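You operate a simulated robot arm through the tools that you are given. There is no shell and no other tool.

The job below is to be done with a simulated robot arm. You get a single attempt, and the scene is never put back.

JOB
Push home the wedges on the orange and green tiles, then check all three with the straightedge.
Fine: both end flush, the rest stays as it is; put the straightedge back. Set down upright: straightedge.

It is judged by the outcome, as a careful person would: the job done as asked, and still so three seconds after it is handed in. It fails if anything else is knocked over, pushed out of place, dropped, spilled or broken.

ROBOT AND FRAMES
A 6-joint arm with a two-finger parallel gripper, fixed in place. Base frame: the origin is on the floor under the middle of its stand, x ahead of it, y to its left, z up. Units: mm, degrees, N and s.
With the tool pointing down near the work surface it reaches from about 440 to 860 mm from the base axis. Its first joint turns from -115.0 to 115.0 degrees. Payload 4.2 kg.
The tool frame sits at the grasp point between the pads (the TCP): z along the fingers, y along the line on which they close. The tips reach 23 mm beyond it. The gripper opens to 94 mm. The fingers are 38 mm wide and 10 mm thick; the gripper's body (54 by 96 mm) begins 39 mm behind the TCP.
Orientation is told as [roll, pitch, yaw] about the base's x, y, z axes, in that order, counted from this pose: with the fingers straight down and closing along the base's y, the tool's x points along the base's -x, its y along +y and its z along -z.

CONTROLS
- The arm moves only by the tool send_rows. Its argument "increments" is a list that holds one entry, the list of rows, each a list of 7 numbers: the shift along the base's x, y, z in mm, then the turn, a rotation vector about the base's x, y, z in degrees, then the gripper command, from -1 (fully open) to 1 (shut), values between in proportion. In form: [[[dx, dy, dz, ax, ay, az, hand], ...]]. A call has 1 to 20 rows; each row shifts and turns the commanded pose from where the row before left it. Each row takes 0.2 s and may step no farther than 50 mm and 8.6 degrees from the row before; otherwise, or with a gripper value out of range, the whole call is refused. Where a pose cannot be reached the arm comes as near as it can. A force on the tool above 40 N (or 10 N above the force at the start of the call, whichever is more), or a blocked arm, ends the call early, and 0.2 s more pass. The fingers move at their own pace (about 108 mm/s each) and stop on an object; they squeeze with about 28 N. The grip force told is the motor's: it shows also when the fingers shut on nothing. Time passes only in rows, and 0.2 s behind the last, so rows that do not move let the fingers close. The reply holds the time, the measured pose of the TCP, the force on the tool along the base axes, the opening and the grip force, in the units named above and with some noise, with the torque about the TCP (base axes, N m) and any sound that the robot's microphone picked up.
- Cameras (640 x 400 px; columns grow to the right, rows downward): "scene" is fixed at [398.5, 498.8, 1444.7]; the picture's right is [-0.90, -0.44, 0.00], its down [-0.34, 0.69, -0.64] and it looks along [0.28, -0.57, -0.77] (base axes); focal length 285 px, centre (320, 200). "wrist" rides on the gripper at [86, 16, -74] in the tool frame; the picture's right is [-0.18, 0.98, 0.00], its down [-0.58, -0.11, -0.81] and it looks along [-0.79, -0.15, 0.59] (tool axes); focal length 243 px, centre (320, 200). There is no depth. A picture from a camera that has moved, and an enlarged one, comes with that camera's place and axes in the base frame and with its lens.
- snapshot(camera): a new picture of that camera. No time passes.
- move_column(by): slides the trunk up (or, below 0, down) by that many mm; the arm rides with it, the base frame stays. It gives what a move gives, with no picture.
- enlarge(camera, box): a new picture of the part [left, top, right, bottom] of that camera's present view, enlarged. No time passes.
- finish_job(): hands the job in; it is judged then, once.

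Places have to be worked out from the pictures, the camera data and where the tool is seen. Open the gripper and draw the arm clear of the work before you hand the job in, unless the task says otherwise.

The tools are called after ">>>" as a command line: name --argument value ..., lists and objects as JSON in quotes. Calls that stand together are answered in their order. send_rows: Moves the arm, as the interface text tells. Its arguments: {"type":"object","properties":{"increments":{"type":"array","items":{"type":"array","items":{"type":"array","items":{"type":"number"}}}}},"required":["increments"]} The other tools are called the same way: move_column (by) moves the trunk up or down; snapshot (camera) takes a picture; enlarge (camera, box) takes an enlarged picture of a part of a camera's view; finish_job () hands the job in.

At the start:

```text
time: 0.0
tool_pos: [599.0, -74.7, 1114.2]
orientation: [0.0, 0.0, -0.1]
contact_force: [-0.2, -1.0, 0.8]
moment: [-0.02, 0.0, 0.01]
width: 93.9
grip_force: 0.1
trunk travel left (down, up): [-825.0, 165.0]
```

scene: 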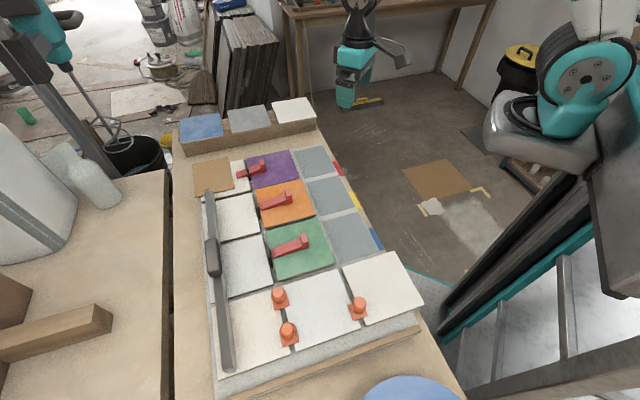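
wrist: 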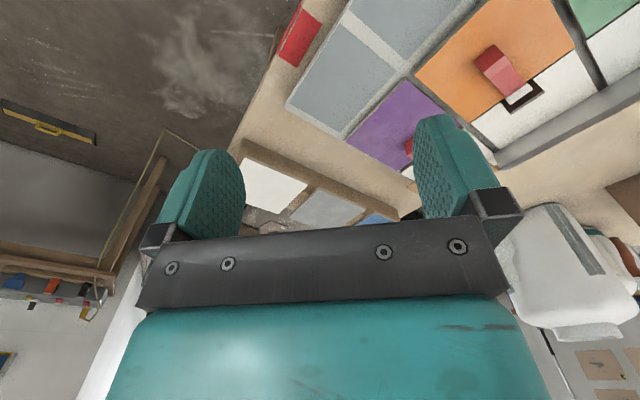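

I'll begin by looking closely at the scene: tiles, wedges and straightedge.

>>> enlarge --camera "scene" --box '[180, 140, 340, 240]'

>>> enlarge --camera "scene" --box '[180, 220, 340, 320]'

>>> enlarge --camera "scene" --box '[160, 100, 480, 400]'

```text
4.00 times, centred on (260, 190) of scene
camera zoom: at [398.5, 498.8, 1444.7], right [-0.9, -0.44, 0.0], down [-0.34, 0.69, -0.64], along [0.28, -0.57, -0.77], focal length 1139 px, centre (560, 240)
```

zoom: 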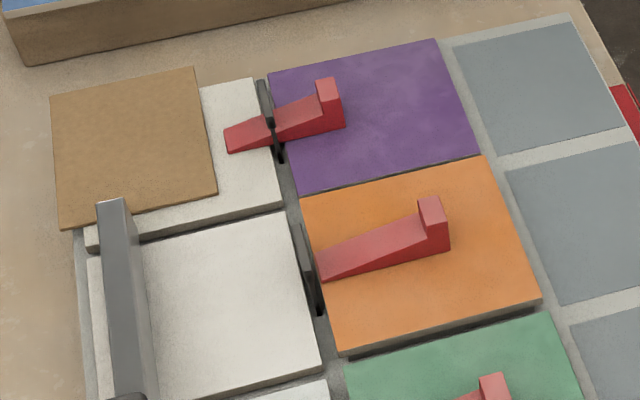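

```text
4.00 times, centred on (260, 270) of scene
camera zoom: at [398.5, 498.8, 1444.7], right [-0.9, -0.44, 0.0], down [-0.34, 0.69, -0.64], along [0.28, -0.57, -0.77], focal length 1139 px, centre (560, -80)
```

zoom: 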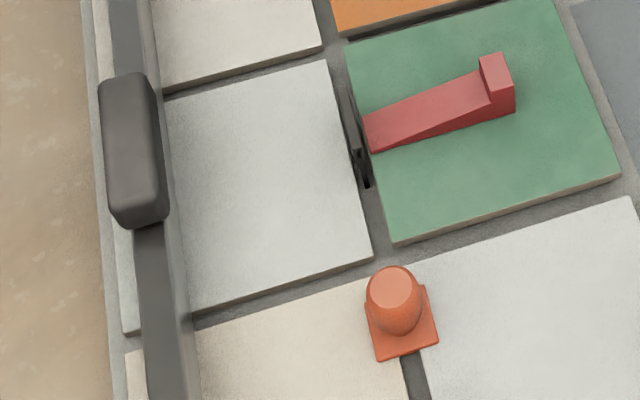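

```text
1.33 times, centred on (320, 250) of scene
camera zoom: at [398.5, 498.8, 1444.7], right [-0.9, -0.44, 0.0], down [-0.34, 0.69, -0.64], along [0.28, -0.57, -0.77], focal length 380 px, centre (320, 133)
```

zoom: 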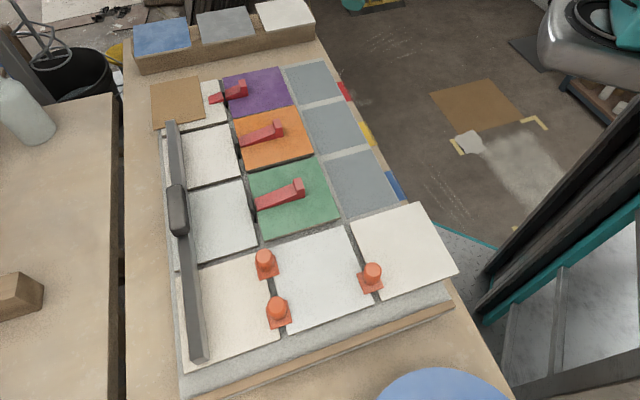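

The tile grid looks turned about 45° in the base frame, with tile tops near z≈866. The orange tile is around (690,115), and the straightedge handle is around (730,337). I'll move above the green side with the tool yawed to the grid (about -46°) for a closer look.

>>> send_rows --increments '[[[0, 25, -5, 0, 0, -7.7, 0], [0, 25, -5, 0, 0, -7.7, 0.5], [0, 25, -5, 0, 0, -7.7, 1], [0, 25, -5, 0, 0, -7.7, 1], [0, 25, -5, 0, 0, -7.6, 1], [0, 25, -5, 0, 0, -7.6, 1], [0, 0, 0, 0, 0, 0, 1]]]'

```text
time: 1.6
tool_pos: [597.5, 76.6, 1085.7]
orientation: [0.0, 0.0, -46.0]
contact_force: [0.7, 0.0, 0.6]
moment: [-0.01, 0.03, 0.01]
width: 0.0
grip_force: 28.0
trunk travel left (down, up): [-825.0, 165.0]
```

The arm moved as asked. I'll look through the wrist camera and check the scene again.

>>> snapshot --camera "wrist"

>>> snapshot --camera "scene"

```text
taken
camera wrist: at [549.6, 150.3, 1159.6], right [0.84, 0.55, 0.0], down [0.33, -0.49, 0.81], along [0.44, -0.67, -0.59], focal length 243 px, centre (320, 200)
```

wrist: 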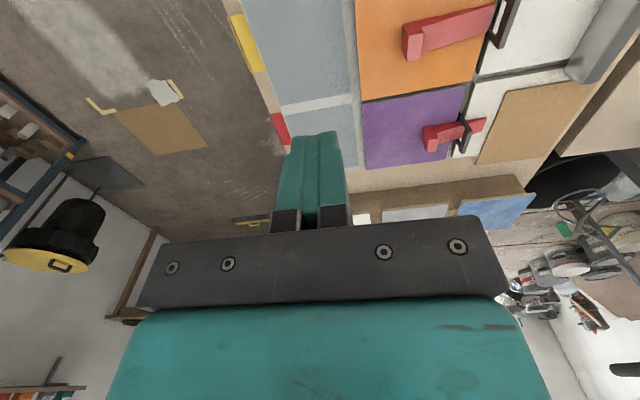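

```text
taken
```

scene: 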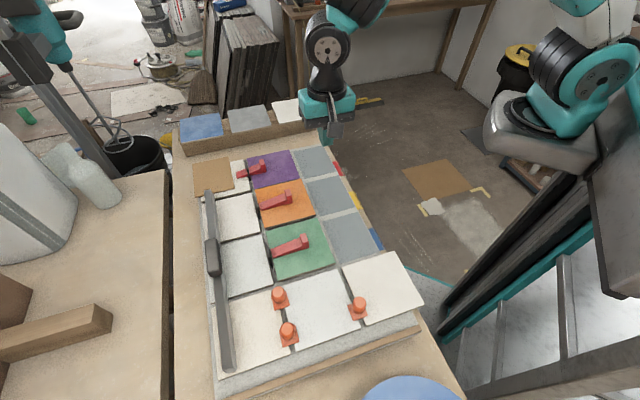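

The wrist view shows the purple and orange wedges. I'll move over the green and orange tiles, still high, to get close-up views with known geometry.

>>> send_rows --increments '[[[5.5, 38, -19, 0, 0, 0, 1], [5.5, 38, -19, 0, 0, 0, 1], [5.5, 38, -19, 0, 0, 0, 1], [5.5, 38, -19, 0, 0, 0, 1], [0, 0, 0, 0, 0, 0, 1]]]'

>>> snapshot --camera "wrist"

>>> enlarge --camera "wrist" --box '[200, 0, 520, 200]'

```text
time: 2.8
tool_pos: [619.9, 226.0, 1007.6]
orientation: [0.0, 0.0, -46.1]
contact_force: [-0.4, 0.6, 0.1]
moment: [0.0, 0.01, 0.03]
width: 0.3
grip_force: 28.1
trunk travel left (down, up): [-825.0, 165.0]
```

```text
taken
camera wrist: at [572.8, 300.7, 1081.8], right [0.83, 0.55, 0.0], down [0.33, -0.49, 0.81], along [0.44, -0.67, -0.59], focal length 243 px, centre (320, 200)
```

wrist: 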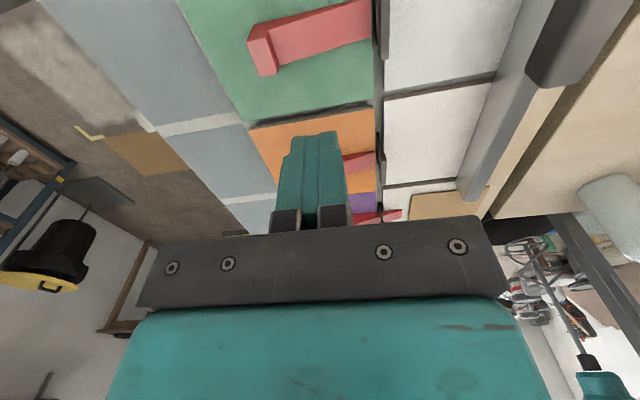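

```text
2.00 times, centred on (360, 100) of wrist
camera zoom: at [572.8, 300.7, 1081.8], right [0.83, 0.55, 0.0], down [0.33, -0.49, 0.81], along [0.44, -0.67, -0.59], focal length 485 px, centre (240, 400)
```

zoom: 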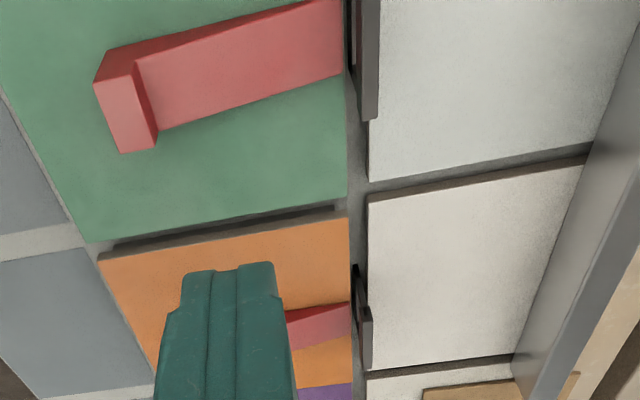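

I need finer detail on the wedge heads, clips and tile edges, so I'll zoom in further.

>>> enlarge --camera "scene" --box '[256, 220, 336, 270]'

>>> enlarge --camera "scene" --box '[246, 175, 326, 225]'

>>> enlarge --camera "scene" --box '[226, 145, 306, 195]'

>>> enlarge --camera "scene" --box '[190, 180, 270, 230]'

>>> enlarge --camera "scene" --box '[190, 230, 270, 280]'

>>> enlarge --camera "scene" --box '[200, 330, 280, 380]'

```text
8.00 times, centred on (296, 245) of scene
camera zoom: at [398.5, 498.8, 1444.7], right [-0.9, -0.44, 0.0], down [-0.34, 0.69, -0.64], along [0.28, -0.57, -0.77], focal length 2278 px, centre (512, -160)
```

zoom: 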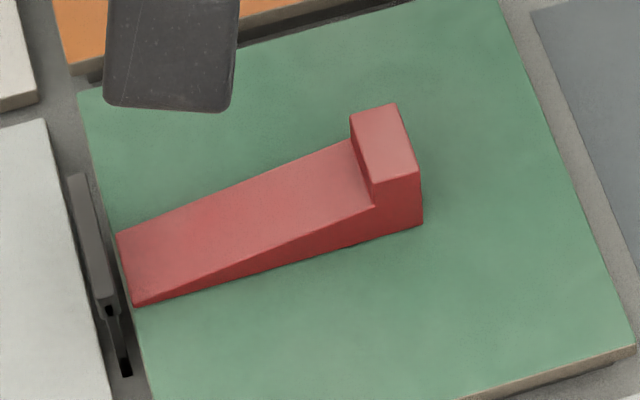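

```text
8.00 times, centred on (286, 200) of scene
camera zoom: at [398.5, 498.8, 1444.7], right [-0.9, -0.44, 0.0], down [-0.34, 0.69, -0.64], along [0.28, -0.57, -0.77], focal length 2278 px, centre (592, 200)
```

zoom: 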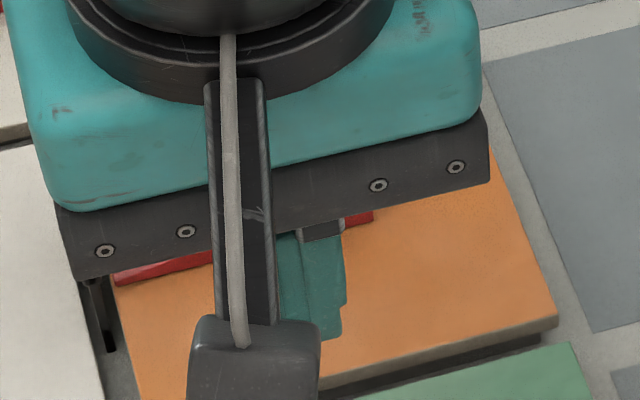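

```text
8.00 times, centred on (266, 170) of scene
camera zoom: at [398.5, 498.8, 1444.7], right [-0.9, -0.44, 0.0], down [-0.34, 0.69, -0.64], along [0.28, -0.57, -0.77], focal length 2278 px, centre (752, 440)
```

zoom: 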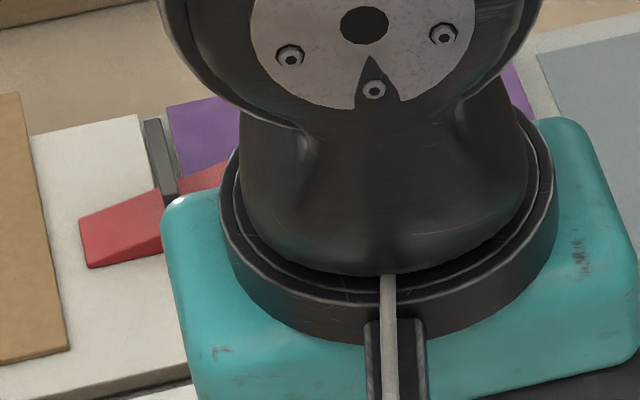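

```text
8.00 times, centred on (230, 205) of scene
camera zoom: at [398.5, 498.8, 1444.7], right [-0.9, -0.44, 0.0], down [-0.34, 0.69, -0.64], along [0.28, -0.57, -0.77], focal length 2278 px, centre (1040, 160)
```

zoom: 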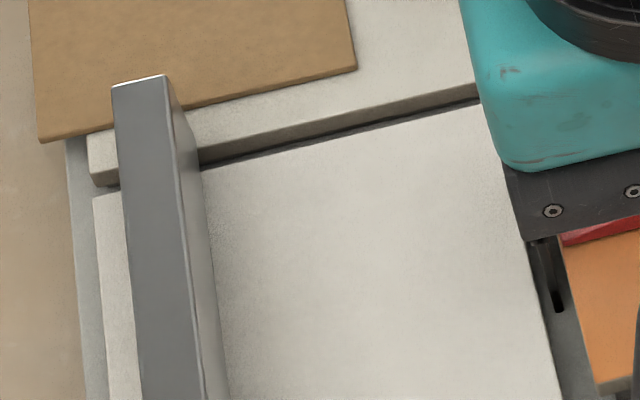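

```text
8.00 times, centred on (230, 255) of scene
camera zoom: at [398.5, 498.8, 1444.7], right [-0.9, -0.44, 0.0], down [-0.34, 0.69, -0.64], along [0.28, -0.57, -0.77], focal length 2278 px, centre (1040, -240)
```

zoom: 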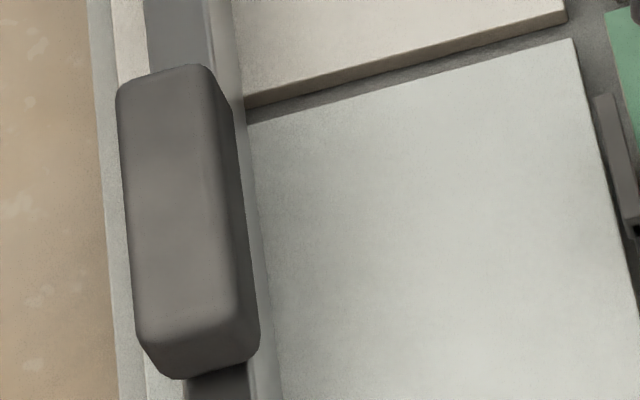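

```text
8.00 times, centred on (240, 355) of scene
camera zoom: at [398.5, 498.8, 1444.7], right [-0.9, -0.44, 0.0], down [-0.34, 0.69, -0.64], along [0.28, -0.57, -0.77], focal length 2278 px, centre (960, -1040)
```

zoom: 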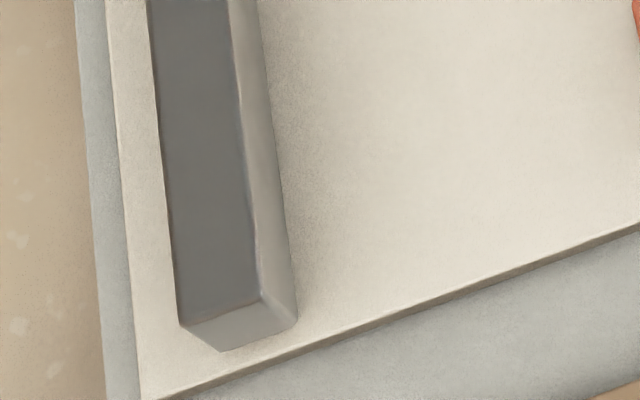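

Triangulating puts the tile tops at z≈898, and the grid axis for pushing is about (0.72, 0.69). The green wedge head's back is near (567,218), with its top at about 926. The orange head's back is near (662,123). I'll hover behind the green head at a safe height and check the alignment.

>>> send_rows --increments '[[[-35.5, -13, 0, 0, 0, 0, 1], [-35.5, -13, 0, 0, 0, 0, 1], [0, 0, -30, 0, 0, 0, 1], [0, 0, 0, 0, 0, 0, 1]]]'

>>> enlarge --camera "scene" --box '[240, 200, 368, 280]'

>>> snapshot --camera "wrist"

```text
time: 3.8
tool_pos: [548.6, 201.4, 976.4]
orientation: [0.0, 0.0, -45.9]
contact_force: [0.2, -0.7, 0.0]
moment: [0.03, -0.01, 0.02]
width: 0.1
grip_force: 28.6
trunk travel left (down, up): [-825.0, 165.0]
```

```text
5.00 times, centred on (304, 240) of scene
camera zoom: at [398.5, 498.8, 1444.7], right [-0.9, -0.44, 0.0], down [-0.34, 0.69, -0.64], along [0.28, -0.57, -0.77], focal length 1424 px, centre (400, 0)
```

zoom: 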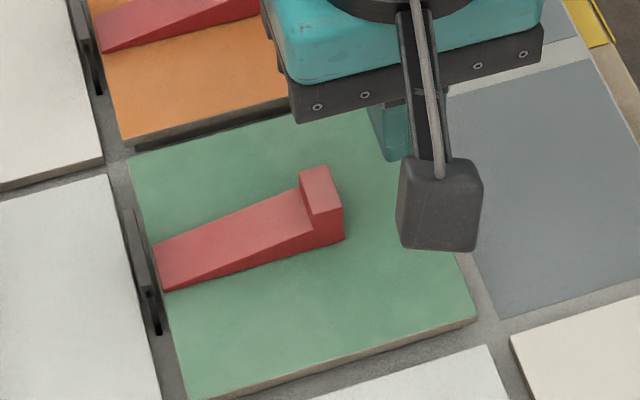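

```text
taken
camera wrist: at [500.3, 276.4, 1051.5], right [0.83, 0.55, 0.0], down [0.33, -0.49, 0.81], along [0.44, -0.67, -0.59], focal length 243 px, centre (320, 200)
```

wrist: 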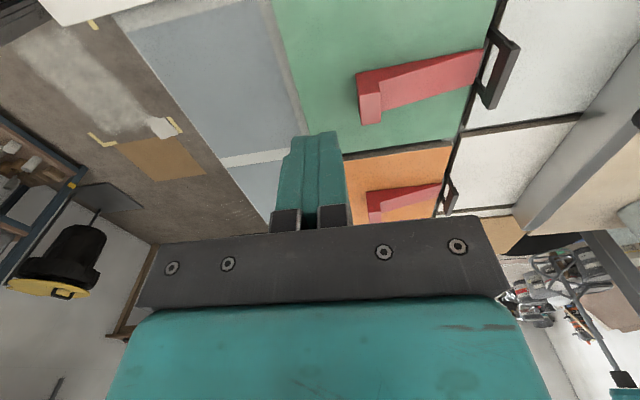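

>>> enlarge --camera "wrist" --box '[270, 20, 530, 182]'

```text
2.46 times, centred on (400, 101) of wrist
camera zoom: at [500.3, 276.4, 1051.5], right [0.83, 0.55, 0.0], down [0.33, -0.49, 0.81], along [0.44, -0.67, -0.59], focal length 597 px, centre (123, 444)
```

zoom: 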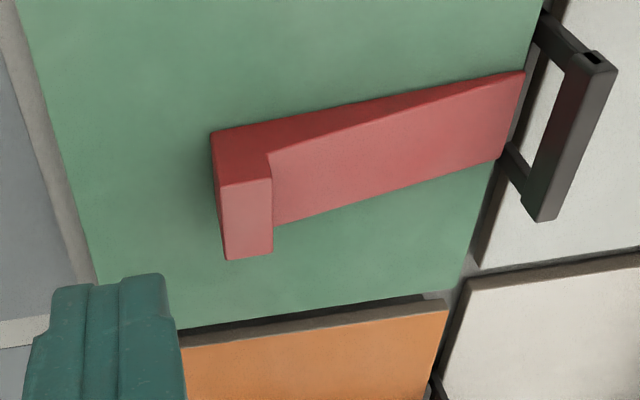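

The readings and views agree: the green wedge head's back lies about 17 mm ahead of the closed fingers. I'll lower in steps so the tips stay clear of the tile, then check the height visually.

>>> send_rows --increments '[[[0, 0, -20, 0, 0, 0, 1], [0, 0, -16, 0, 0, 0, 1], [0, 0, 0, 0, 0, 0, 1]]]'

>>> enlarge --camera "scene" --box '[256, 215, 336, 265]'

>>> enlarge --camera "wrist" --box '[240, 0, 560, 200]'

```text
time: 4.6
tool_pos: [548.6, 203.3, 940.5]
orientation: [0.0, 0.0, -46.0]
contact_force: [-0.1, 0.5, -0.1]
moment: [0.0, -0.05, -0.02]
width: 0.0
grip_force: 28.2
trunk travel left (down, up): [-825.0, 165.0]
```

```text
8.00 times, centred on (296, 240) of scene
camera zoom: at [398.5, 498.8, 1444.7], right [-0.9, -0.44, 0.0], down [-0.34, 0.69, -0.64], along [0.28, -0.57, -0.77], focal length 2278 px, centre (512, -120)
```

zoom: 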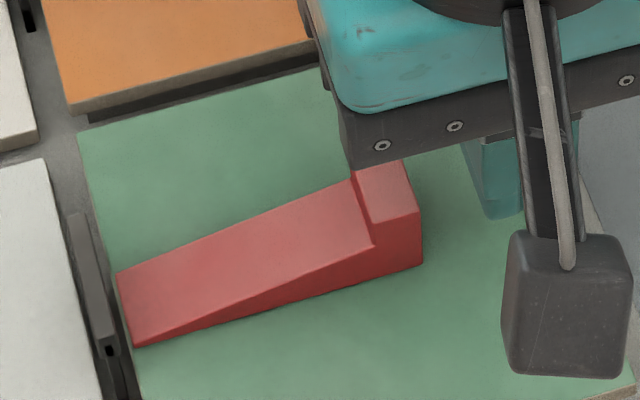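

```text
2.00 times, centred on (400, 100) of wrist
camera zoom: at [500.6, 278.0, 1015.2], right [0.83, 0.55, 0.0], down [0.33, -0.49, 0.81], along [0.44, -0.67, -0.59], focal length 485 px, centre (160, 400)
```

zoom: 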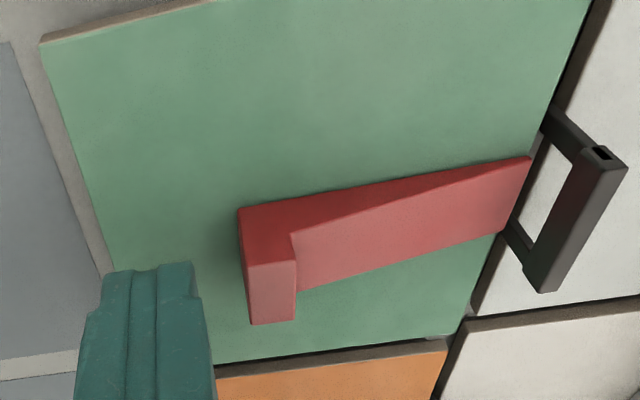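

The fingers are about 13 mm behind the head and centred on it. I'll lower 9 mm more so the tips are a few mm above the tile, then check for contact.

>>> send_rows --increments '[[[0, 0, -5, 0, 0, 0, 1], [0, 0, -4, 0, 0, 0, 1], [0, 0, 0, 0, 0, 0, 1]]]'

>>> enlarge --camera "wrist" --box '[240, 0, 560, 200]'

>>> enlarge --camera "scene" --box '[280, 220, 344, 260]'

```text
time: 5.4
tool_pos: [549.9, 202.8, 934.1]
orientation: [0.0, 0.0, -45.9]
contact_force: [-0.2, 0.2, 0.4]
moment: [0.0, -0.01, 0.0]
width: 0.0
grip_force: 28.3
trunk travel left (down, up): [-825.0, 165.0]
```

```text
2.00 times, centred on (400, 100) of wrist
camera zoom: at [502.8, 277.2, 1008.2], right [0.83, 0.55, 0.0], down [0.33, -0.49, 0.81], along [0.44, -0.67, -0.59], focal length 485 px, centre (160, 400)
```

zoom: 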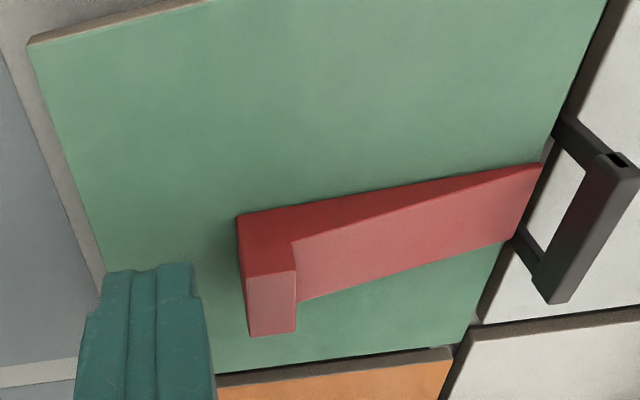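

```text
10.00 times, centred on (312, 240) of scene
camera zoom: at [398.5, 498.8, 1444.7], right [-0.9, -0.44, 0.0], down [-0.34, 0.69, -0.64], along [0.28, -0.57, -0.77], focal length 2848 px, centre (400, -200)
```

zoom: 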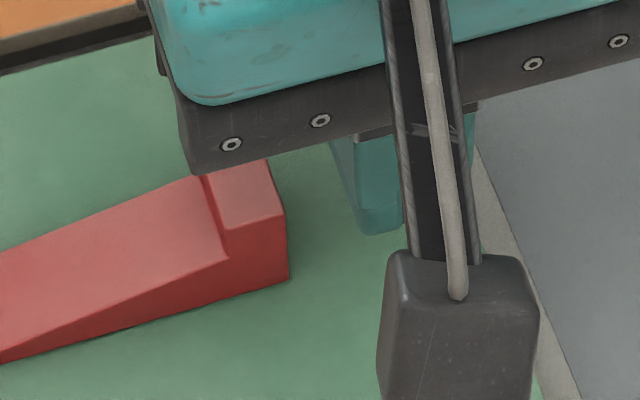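

The tips are at about z≈910, some 8 mm above the tile. I'll go down 3 mm and advance along the push direction until I'm just short of or touching the head.

>>> send_rows --increments '[[[0, 0, -3, 0, 0, 0, 1], [2.88, 2.78, 0, 0, 0, 0, 1], [2.88, 2.78, 0, 0, 0, 0, 1], [1.44, 1.39, 0, 0, 0, 0, 1], [1.44, 1.39, 0, 0, 0, 0, 1], [0, 0, 0, 0, 0, 0, 1]]]'

>>> enlarge --camera "wrist" --box '[240, 0, 560, 200]'

```text
time: 6.8
tool_pos: [558.4, 210.7, 931.7]
orientation: [-0.1, 0.0, -46.0]
contact_force: [-0.8, 0.5, -0.1]
moment: [-0.02, 0.0, -0.01]
width: 0.2
grip_force: 27.9
trunk travel left (down, up): [-825.0, 165.0]
```

```text
2.00 times, centred on (400, 100) of wrist
camera zoom: at [511.0, 284.5, 1005.7], right [0.83, 0.55, 0.0], down [0.33, -0.49, 0.81], along [0.44, -0.67, -0.59], focal length 485 px, centre (160, 400)
```

zoom: 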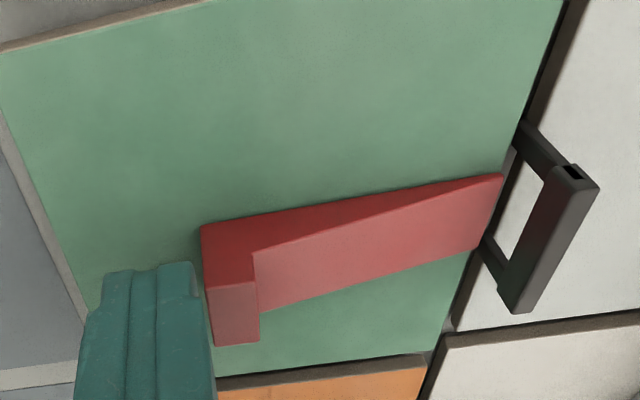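

The finger face is now right up to the head. I'll push 4 mm in small steps and read the force.

>>> send_rows --increments '[[[1.44, 1.39, 0, 0, 0, 0, 1], [1.44, 1.39, 0, 0, 0, 0, 1], [1.44, 1.39, 0, 0, 0, 0, 1], [0, 0, 0, 0, 0, 0, 1]]]'

>>> enlarge --camera "wrist" --box '[240, 0, 560, 200]'

>>> enlarge --camera "scene" --box '[256, 220, 336, 270]'

```text
time: 7.8
tool_pos: [561.8, 214.5, 931.6]
orientation: [0.0, 0.0, -45.9]
contact_force: [-0.3, -0.5, 0.2]
moment: [-0.02, -0.03, -0.02]
width: 0.1
grip_force: 28.4
trunk travel left (down, up): [-825.0, 165.0]
```

```text
2.00 times, centred on (400, 100) of wrist
camera zoom: at [514.7, 288.5, 1006.0], right [0.83, 0.55, 0.0], down [0.33, -0.49, 0.81], along [0.44, -0.67, -0.59], focal length 485 px, centre (160, 400)
```

zoom: 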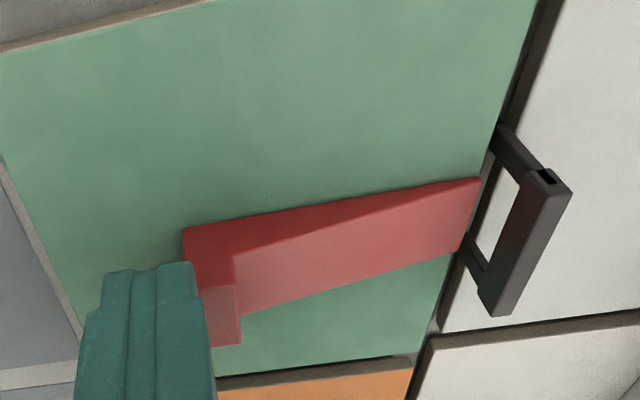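

```text
8.00 times, centred on (296, 245) of scene
camera zoom: at [398.5, 498.8, 1444.7], right [-0.9, -0.44, 0.0], down [-0.34, 0.69, -0.64], along [0.28, -0.57, -0.77], focal length 2278 px, centre (512, -160)
```

zoom: 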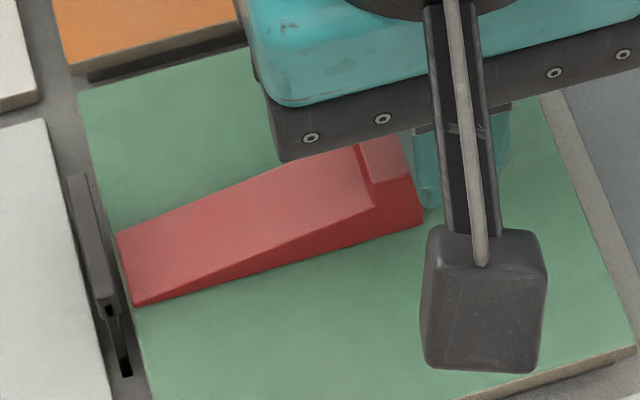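

The wedge hasn't moved yet, since its tip is unchanged in the scene view. I'll keep advancing in 2 mm steps.

>>> send_rows --increments '[[[1.44, 1.39, 0, 0, 0, 0, 1], [1.44, 1.39, 0, 0, 0, 0, 1], [1.44, 1.39, 0, 0, 0, 0, 1], [0, 0, 0, 0, 0, 0, 1]]]'

>>> enlarge --camera "scene" --box '[256, 220, 336, 270]'

```text
time: 8.8
tool_pos: [566.8, 219.0, 931.5]
orientation: [0.0, 0.0, -46.0]
contact_force: [-0.2, 0.2, 1.1]
moment: [0.01, -0.01, 0.01]
width: 0.0
grip_force: 27.9
trunk travel left (down, up): [-825.0, 165.0]
```

```text
8.00 times, centred on (296, 245) of scene
camera zoom: at [398.5, 498.8, 1444.7], right [-0.9, -0.44, 0.0], down [-0.34, 0.69, -0.64], along [0.28, -0.57, -0.77], focal length 2278 px, centre (512, -160)
```

zoom: 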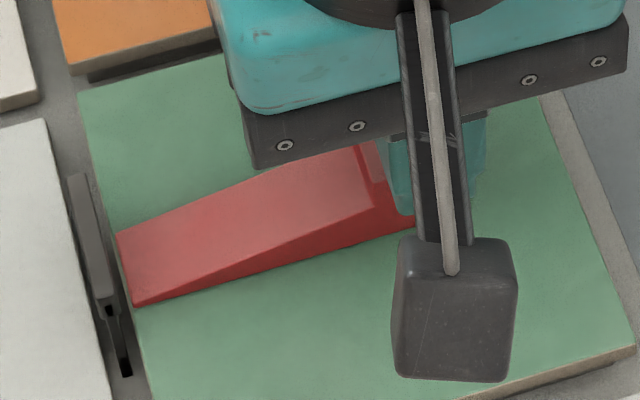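

The fingers are passing over or beside the head with no force, so the real heights are lower than I estimated (the wrist view is poorly conditioned for depth). I'll back off, rise, and measure height with a clean parallax pair.

>>> send_rows --increments '[[[-7.2, -6.95, 0, 0, 0, 0, 1], [-7.2, -6.95, 0, 0, 0, 0, 1], [-7.2, -6.95, 0, 0, 0, 0, 1], [0, 0, 20, 0, 0, 0, 1], [0, 0, 0, 0, 0, 0, 1]]]'

>>> enlarge --camera "wrist" --box '[280, 20, 440, 120]'

>>> enlarge --camera "scene" --box '[256, 210, 336, 260]'

```text
time: 10.0
tool_pos: [544.0, 196.6, 950.5]
orientation: [0.0, 0.0, -46.0]
contact_force: [-1.2, 0.2, 0.0]
moment: [0.01, 0.01, -0.02]
width: 0.2
grip_force: 27.8
trunk travel left (down, up): [-825.0, 165.0]
```

```text
4.00 times, centred on (360, 70) of wrist
camera zoom: at [497.2, 271.8, 1024.8], right [0.83, 0.55, 0.0], down [0.33, -0.49, 0.81], along [0.44, -0.67, -0.59], focal length 970 px, centre (160, 720)
```

zoom: 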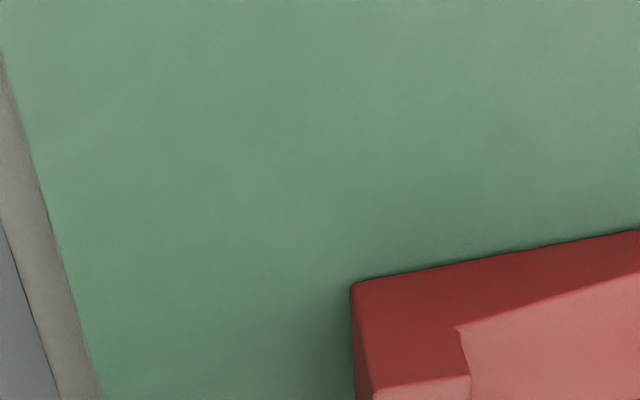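

```text
8.00 times, centred on (296, 235) of scene
camera zoom: at [398.5, 498.8, 1444.7], right [-0.9, -0.44, 0.0], down [-0.34, 0.69, -0.64], along [0.28, -0.57, -0.77], focal length 2278 px, centre (512, -80)
```

zoom: 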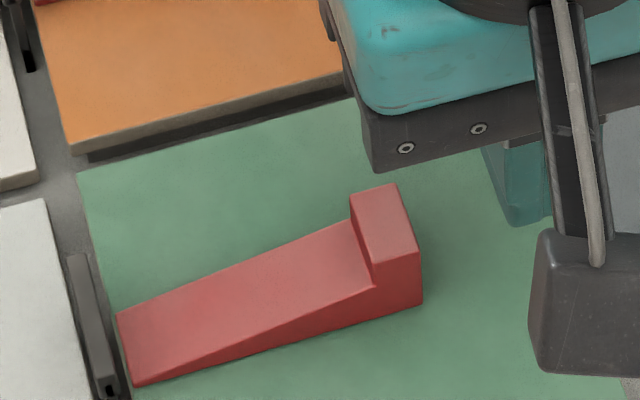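

Next I'll shift sideways along the camera's right axis by a known 63 mm for a symmetric parallax measurement. The tips stay well above everything.

>>> send_rows --increments '[[[26.5, 17.5, 0, 0, 0, 0, 1], [26.5, 17.5, 0, 0, 0, 0, 1], [0, 0, 0, 0, 0, 0, 1]]]'

>>> enlarge --camera "wrist" --box '[200, 20, 360, 120]'

>>> enlarge --camera "wrist" --box '[320, 0, 480, 100]'

```text
time: 10.8
tool_pos: [597.0, 232.0, 948.6]
orientation: [0.0, -0.1, -46.1]
contact_force: [0.5, -0.4, 0.0]
moment: [-0.01, -0.02, 0.01]
width: 0.2
grip_force: 27.8
trunk travel left (down, up): [-825.0, 165.0]
```

```text
4.00 times, centred on (280, 70) of wrist
camera zoom: at [550.1, 306.9, 1023.5], right [0.83, 0.55, 0.0], down [0.33, -0.49, 0.81], along [0.44, -0.67, -0.59], focal length 970 px, centre (480, 720)
```

zoom: 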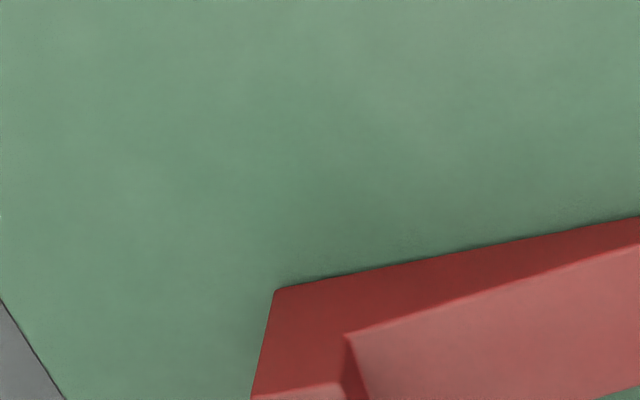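

```text
4.00 times, centred on (400, 50) of wrist
camera zoom: at [550.1, 306.9, 1023.5], right [0.83, 0.55, 0.0], down [0.33, -0.49, 0.81], along [0.44, -0.67, -0.59], focal length 970 px, centre (0, 800)
```

zoom: 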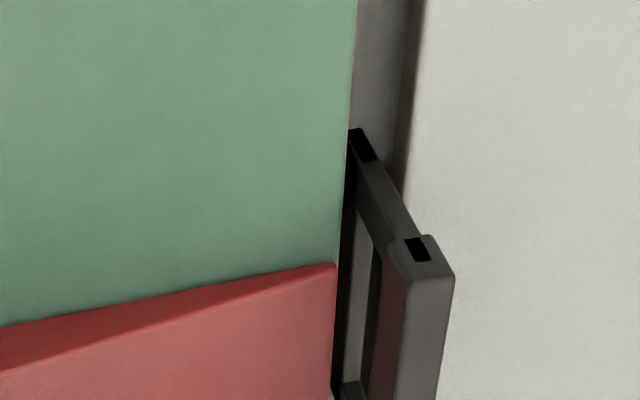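

The parallax gives the green tile top at z≈877 and the wedge head top at ≈904, with the head's back centre near (575,209). The clip loop's top is ≈903. I'll go to a point about 12 mm behind the head, laterally centred, and lower until the tips are around z≈892.

>>> send_rows --increments '[[[-19.4, -20, 0, 0, 0, 0, 1], [-19.4, -20, 0, 0, 0, 0, 1], [0, 0, -20, 0, 0, 0, 1], [0, 0, -15, 0, 0, 0, 1], [0, 0, 0, 0, 0, 0, 1]]]'

>>> enlarge --camera "wrist" --box '[240, 0, 560, 200]'

>>> enlarge --camera "scene" --box '[256, 210, 336, 260]'

```text
time: 12.0
tool_pos: [558.4, 190.9, 915.8]
orientation: [0.0, 0.0, -46.0]
contact_force: [0.4, -0.2, 0.1]
moment: [0.01, 0.0, -0.02]
width: 0.0
grip_force: 28.4
trunk travel left (down, up): [-825.0, 165.0]
```

```text
2.00 times, centred on (400, 100) of wrist
camera zoom: at [512.1, 266.1, 990.2], right [0.83, 0.55, 0.0], down [0.33, -0.49, 0.81], along [0.44, -0.67, -0.59], focal length 485 px, centre (160, 400)
```

zoom: 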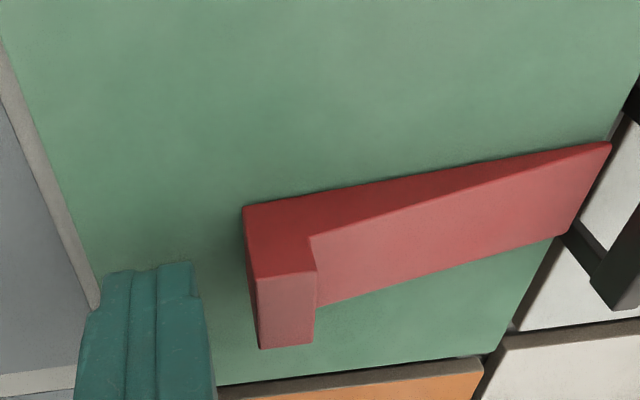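

```text
8.00 times, centred on (296, 235) of scene
camera zoom: at [398.5, 498.8, 1444.7], right [-0.9, -0.44, 0.0], down [-0.34, 0.69, -0.64], along [0.28, -0.57, -0.77], focal length 2278 px, centre (512, -80)
```

zoom: 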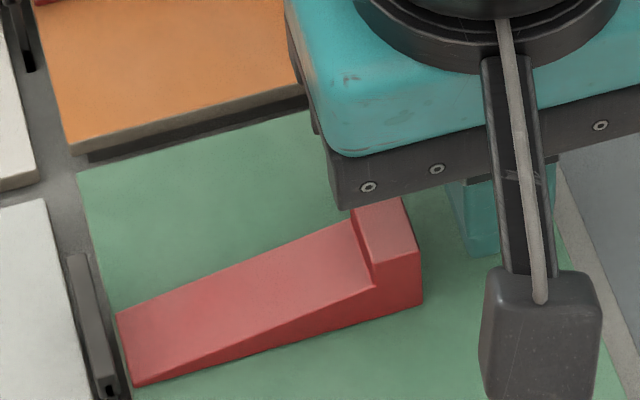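

The tips are at z≈892, about 12 mm behind the head. I'll lower 9 mm and advance towards contact.

>>> send_rows --increments '[[[0, 0, -5, 0, 0, 0, 1], [0, 0, -4, 0, 0, 0, 1], [2.88, 2.78, 0, 0, 0, 0, 1], [2.88, 2.78, 0, 0, 0, 0, 1], [0, 0, 0, 0, 0, 0, 1]]]'

>>> enlarge --camera "wrist" --box '[240, 0, 560, 200]'

>>> enlarge --camera "scene" --box '[256, 210, 336, 260]'

```text
time: 13.2
tool_pos: [564.1, 198.6, 906.5]
orientation: [0.0, 0.0, -46.0]
contact_force: [-0.6, -0.2, -0.2]
moment: [0.01, 0.04, -0.02]
width: 0.0
grip_force: 27.3
trunk travel left (down, up): [-825.0, 165.0]
```

```text
2.00 times, centred on (400, 100) of wrist
camera zoom: at [517.1, 272.5, 980.5], right [0.83, 0.55, 0.0], down [0.33, -0.49, 0.81], along [0.44, -0.67, -0.59], focal length 485 px, centre (160, 400)
```

zoom: 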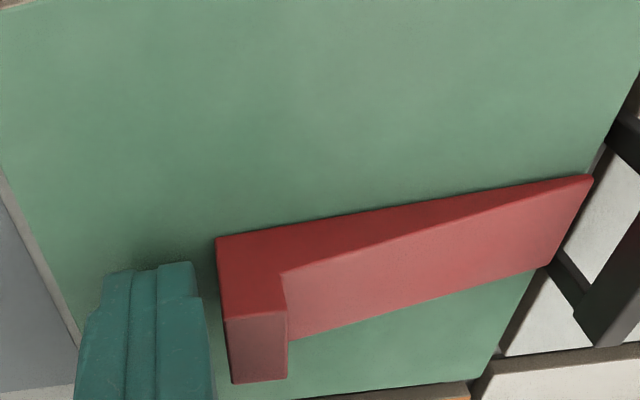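

```text
8.00 times, centred on (296, 235) of scene
camera zoom: at [398.5, 498.8, 1444.7], right [-0.9, -0.44, 0.0], down [-0.34, 0.69, -0.64], along [0.28, -0.57, -0.77], focal length 2278 px, centre (512, -80)
```

zoom: 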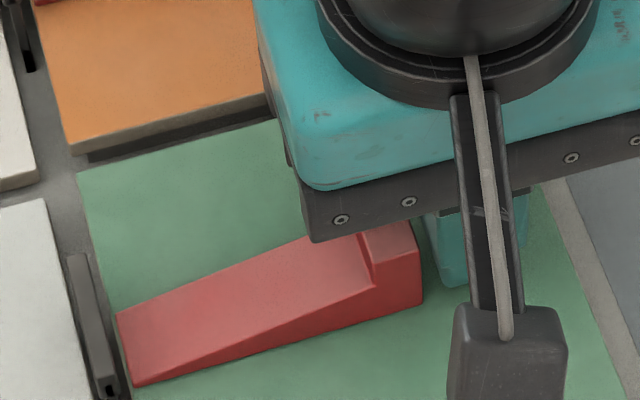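

The finger is now clearly behind the head at tile level, about 4 mm short of contact. I'll push 8 mm in 2 mm steps.

>>> send_rows --increments '[[[1.44, 1.39, 0, 0, 0, 0, 1], [1.44, 1.39, 0, 0, 0, 0, 1], [1.44, 1.39, 0, 0, 0, 0, 1], [1.44, 1.39, 0, 0, 0, 0, 1], [0, 0, 0, 0, 0, 0, 1]]]'

>>> enlarge --camera "scene" --box '[256, 220, 336, 270]'

>>> enlarge --camera "wrist" --box '[240, 0, 560, 200]'

```text
time: 14.4
tool_pos: [569.5, 203.1, 905.7]
orientation: [0.0, -0.1, -46.0]
contact_force: [-0.1, -0.3, 0.5]
moment: [0.0, 0.03, -0.04]
width: 0.1
grip_force: 27.3
trunk travel left (down, up): [-825.0, 165.0]
```

```text
8.00 times, centred on (296, 245) of scene
camera zoom: at [398.5, 498.8, 1444.7], right [-0.9, -0.44, 0.0], down [-0.34, 0.69, -0.64], along [0.28, -0.57, -0.77], focal length 2278 px, centre (512, -160)
```

zoom: 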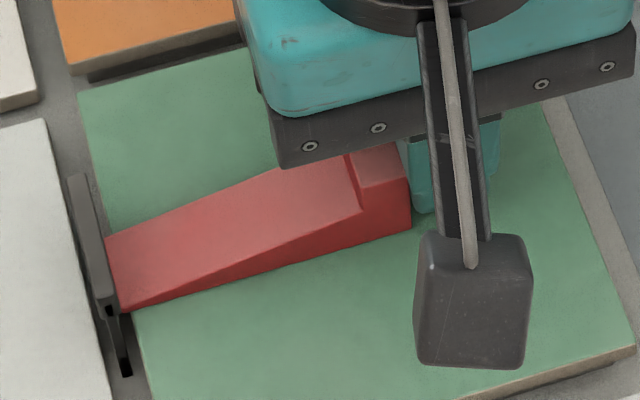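

```text
2.00 times, centred on (400, 100) of wrist
camera zoom: at [523.0, 277.7, 980.8], right [0.83, 0.55, 0.0], down [0.33, -0.49, 0.81], along [0.44, -0.67, -0.59], focal length 485 px, centre (160, 400)
```

zoom: 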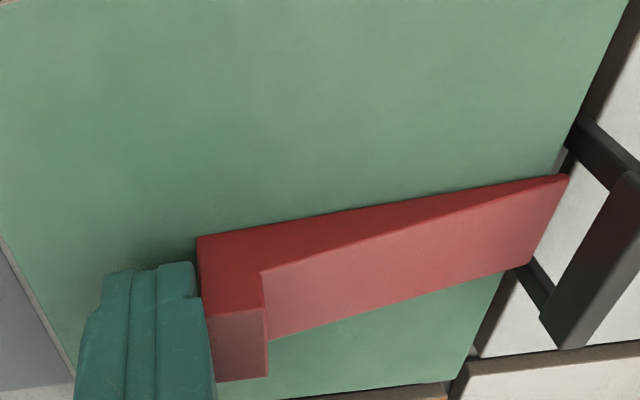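

Contact is made: the wedge has slid about 3–4 mm and its tip is entering the clip loop cleanly with almost no force. I'll continue 12 mm in 2 mm steps.

>>> send_rows --increments '[[[1.44, 1.39, 0, 0, 0, 0, 1], [1.44, 1.39, 0, 0, 0, 0, 1], [1.44, 1.39, 0, 0, 0, 0, 1], [1.44, 1.39, 0, 0, 0, 0, 1], [1.44, 1.39, 0, 0, 0, 0, 1], [1.44, 1.39, 0, 0, 0, 0, 1]]]'

>>> enlarge --camera "scene" --box '[256, 220, 336, 270]'

>>> enlarge --camera "wrist" --box '[240, 0, 560, 200]'

```text
time: 15.8
tool_pos: [577.0, 211.0, 907.0]
orientation: [-0.1, 0.0, -46.0]
contact_force: [-6.4, -3.8, -7.5]
moment: [-0.14, 0.06, 0.08]
width: 0.0
grip_force: 27.7
trunk travel left (down, up): [-825.0, 165.0]
```

```text
8.00 times, centred on (296, 245) of scene
camera zoom: at [398.5, 498.8, 1444.7], right [-0.9, -0.44, 0.0], down [-0.34, 0.69, -0.64], along [0.28, -0.57, -0.77], focal length 2278 px, centre (512, -160)
```

zoom: 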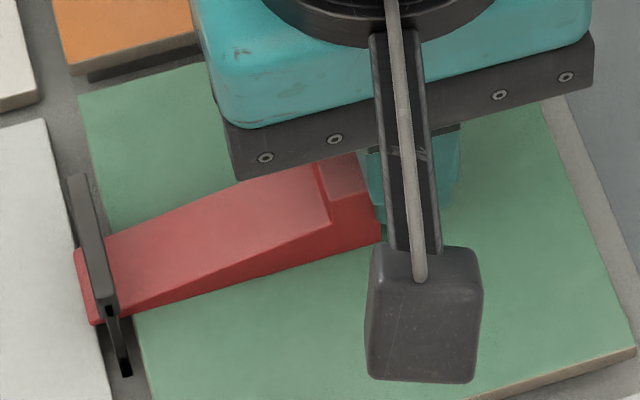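

```text
2.00 times, centred on (400, 100) of wrist
camera zoom: at [531.1, 285.7, 981.3], right [0.83, 0.55, 0.0], down [0.33, -0.49, 0.81], along [0.44, -0.67, -0.59], focal length 485 px, centre (160, 400)
```

zoom: 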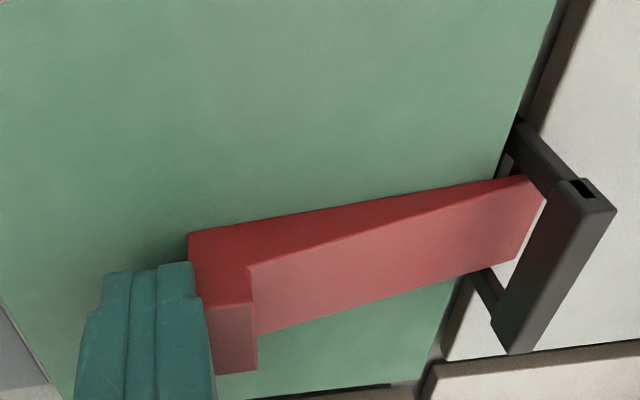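

The wedge tip is through the loop and resistance is starting (about 7 N). I'll keep going in smaller bites and watch force and sound.

>>> send_rows --increments '[[[1.44, 1.39, 0, 0, 0, 0, 1], [1.44, 1.39, 0, 0, 0, 0, 1], [1.44, 1.39, 0, 0, 0, 0, 1], [1.44, 1.39, 0, 0, 0, 0, 1]]]'

>>> enlarge --camera "scene" --box '[256, 220, 336, 270]'

```text
time: 16.8
tool_pos: [585.4, 217.5, 906.1]
orientation: [0.0, 0.0, -46.0]
contact_force: [-4.5, -4.5, -5.6]
moment: [-0.17, 0.05, 0.05]
width: 0.2
grip_force: 28.2
trunk travel left (down, up): [-825.0, 165.0]
```

```text
8.00 times, centred on (296, 245) of scene
camera zoom: at [398.5, 498.8, 1444.7], right [-0.9, -0.44, 0.0], down [-0.34, 0.69, -0.64], along [0.28, -0.57, -0.77], focal length 2278 px, centre (512, -160)
```

zoom: 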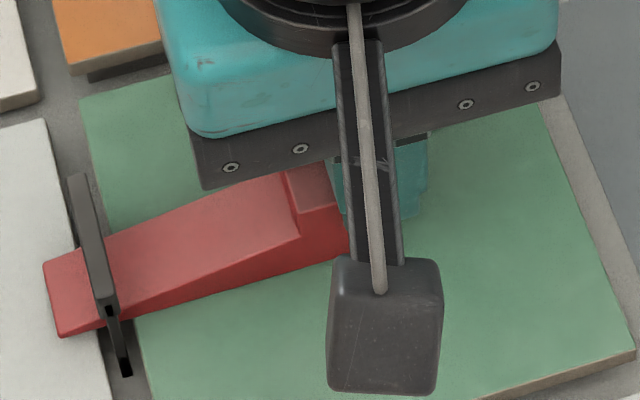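

The green tile's near corner is starting to settle while the force stays at about 6 N. I'll continue.

>>> send_rows --increments '[[[1.44, 1.39, 0, 0, 0, 0, 1], [1.44, 1.39, 0, 0, 0, 0, 1], [1.44, 1.39, 0, 0, 0, 0, 1], [1.44, 1.39, 0, 0, 0, 0, 1]]]'

>>> enlarge --camera "scene" --box '[256, 220, 336, 270]'

```text
time: 17.8
tool_pos: [589.5, 222.7, 908.8]
orientation: [0.0, 0.0, -45.8]
contact_force: [-4.2, -4.9, -7.0]
moment: [-0.17, 0.07, 0.08]
width: 0.3
grip_force: 28.0
trunk travel left (down, up): [-825.0, 165.0]
```

```text
8.00 times, centred on (296, 245) of scene
camera zoom: at [398.5, 498.8, 1444.7], right [-0.9, -0.44, 0.0], down [-0.34, 0.69, -0.64], along [0.28, -0.57, -0.77], focal length 2278 px, centre (512, -160)
```

zoom: 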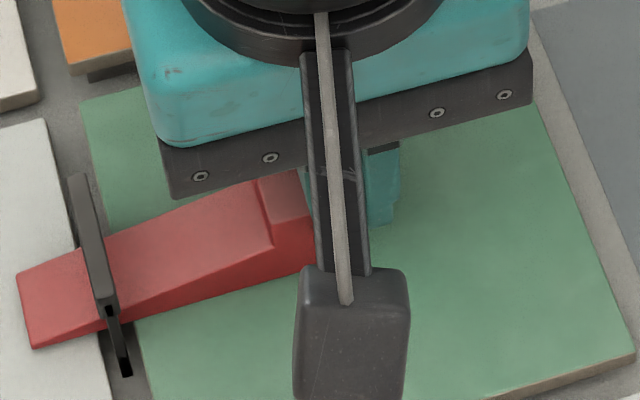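

It has travelled about 30 mm, and the purple reference suggests about 40 mm. I'll continue with 1 mm steps and watch for the force rise.

>>> send_rows --increments '[[[0.72, 0.695, 0, 0, 0, 0, 1], [0.72, 0.695, 0, 0, 0, 0, 1], [0.72, 0.695, 0, 0, 0, 0, 1], [0.72, 0.695, 0, 0, 0, 0, 1]]]'

>>> enlarge --camera "scene" --box '[240, 220, 320, 270]'

>>> enlarge --camera "wrist" --box '[240, 0, 560, 200]'

```text
time: 18.8
tool_pos: [593.8, 225.6, 907.0]
orientation: [0.1, 0.0, -46.0]
contact_force: [-3.6, -1.7, 1.6]
moment: [-0.06, 0.07, 0.07]
width: 0.0
grip_force: 27.9
trunk travel left (down, up): [-825.0, 165.0]
```

```text
8.00 times, centred on (280, 245) of scene
camera zoom: at [398.5, 498.8, 1444.7], right [-0.9, -0.44, 0.0], down [-0.34, 0.69, -0.64], along [0.28, -0.57, -0.77], focal length 2278 px, centre (640, -160)
```

zoom: 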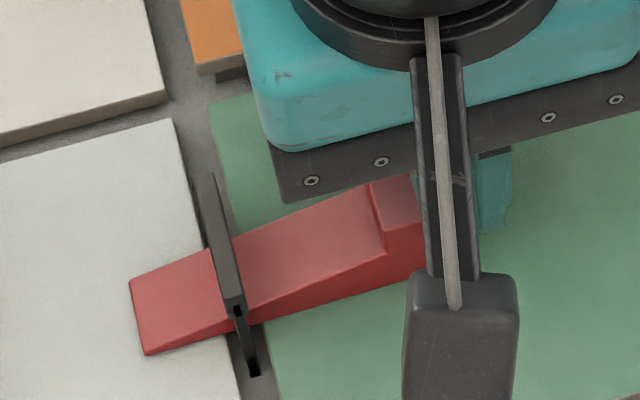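

```text
2.00 times, centred on (400, 100) of wrist
camera zoom: at [545.6, 300.8, 982.0], right [0.83, 0.55, 0.0], down [0.32, -0.49, 0.81], along [0.45, -0.67, -0.59], focal length 485 px, centre (160, 400)
```

zoom: 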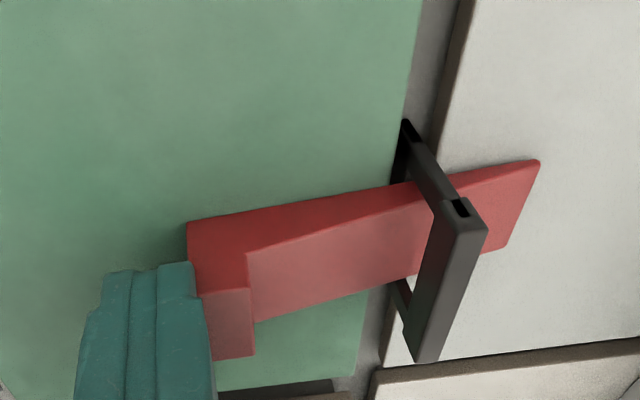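

Force dropped to about 4 N as the tile settled. I'll push 3 mm more and check against the white neighbour.

>>> send_rows --increments '[[[0.72, 0.695, 0, 0, 0, 0, 1], [0.72, 0.695, 0, 0, 0, 0, 1], [0.72, 0.695, 0, 0, 0, 0, 1]]]'

>>> enlarge --camera "scene" --box '[240, 220, 320, 270]'

```text
time: 19.6
tool_pos: [595.3, 228.0, 907.7]
orientation: [0.0, -0.1, -46.0]
contact_force: [-4.3, -3.7, -1.8]
moment: [-0.09, 0.07, 0.06]
width: 0.0
grip_force: 27.9
trunk travel left (down, up): [-825.0, 165.0]
```

```text
8.00 times, centred on (280, 245) of scene
camera zoom: at [398.5, 498.8, 1444.7], right [-0.9, -0.44, 0.0], down [-0.34, 0.69, -0.64], along [0.28, -0.57, -0.77], focal length 2278 px, centre (640, -160)
```

zoom: 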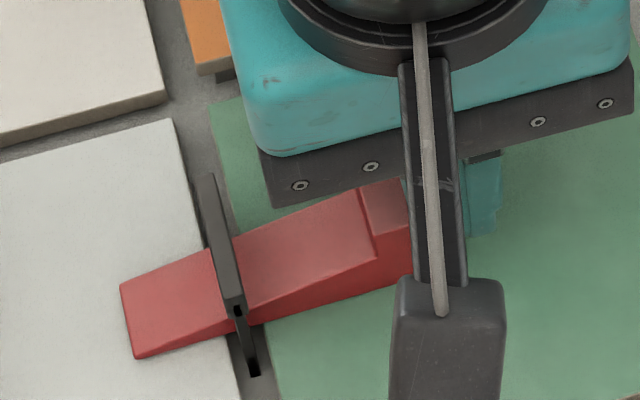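

Still easy at about 5.7 N. I'll carry on 3 mm more.

>>> send_rows --increments '[[[0.72, 0.695, 0, 0, 0, 0, 1], [0.72, 0.695, 0, 0, 0, 0, 1], [0.72, 0.695, 0, 0, 0, 0, 1]]]'

>>> enlarge --camera "scene" --box '[240, 220, 320, 270]'

>>> enlarge --camera "wrist" --box '[240, 0, 560, 200]'

```text
time: 20.4
tool_pos: [596.8, 230.0, 906.4]
orientation: [0.0, 0.0, -45.9]
contact_force: [-4.0, -3.1, -2.6]
moment: [-0.07, 0.06, 0.07]
width: 0.2
grip_force: 28.5
trunk travel left (down, up): [-825.0, 165.0]
```

```text
8.00 times, centred on (280, 245) of scene
camera zoom: at [398.5, 498.8, 1444.7], right [-0.9, -0.44, 0.0], down [-0.34, 0.69, -0.64], along [0.28, -0.57, -0.77], focal length 2278 px, centre (640, -160)
```

zoom: 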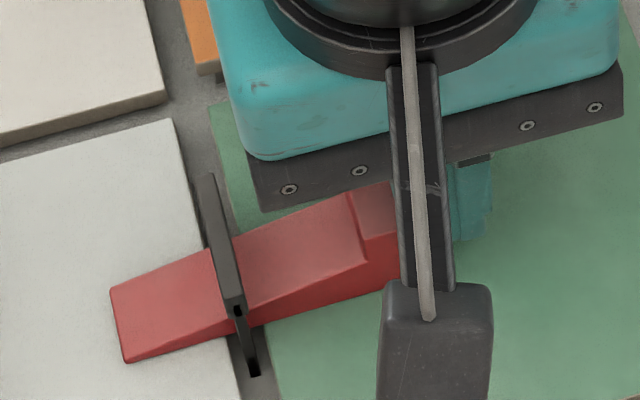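

```text
2.00 times, centred on (400, 100) of wrist
camera zoom: at [549.7, 304.9, 981.0], right [0.83, 0.55, 0.0], down [0.33, -0.49, 0.81], along [0.44, -0.67, -0.59], focal length 485 px, centre (160, 400)
```

zoom: 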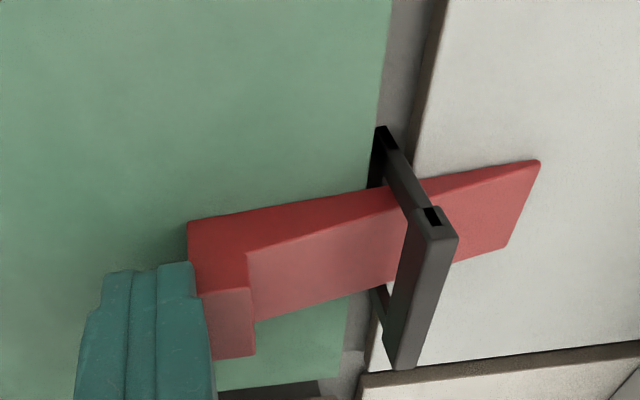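

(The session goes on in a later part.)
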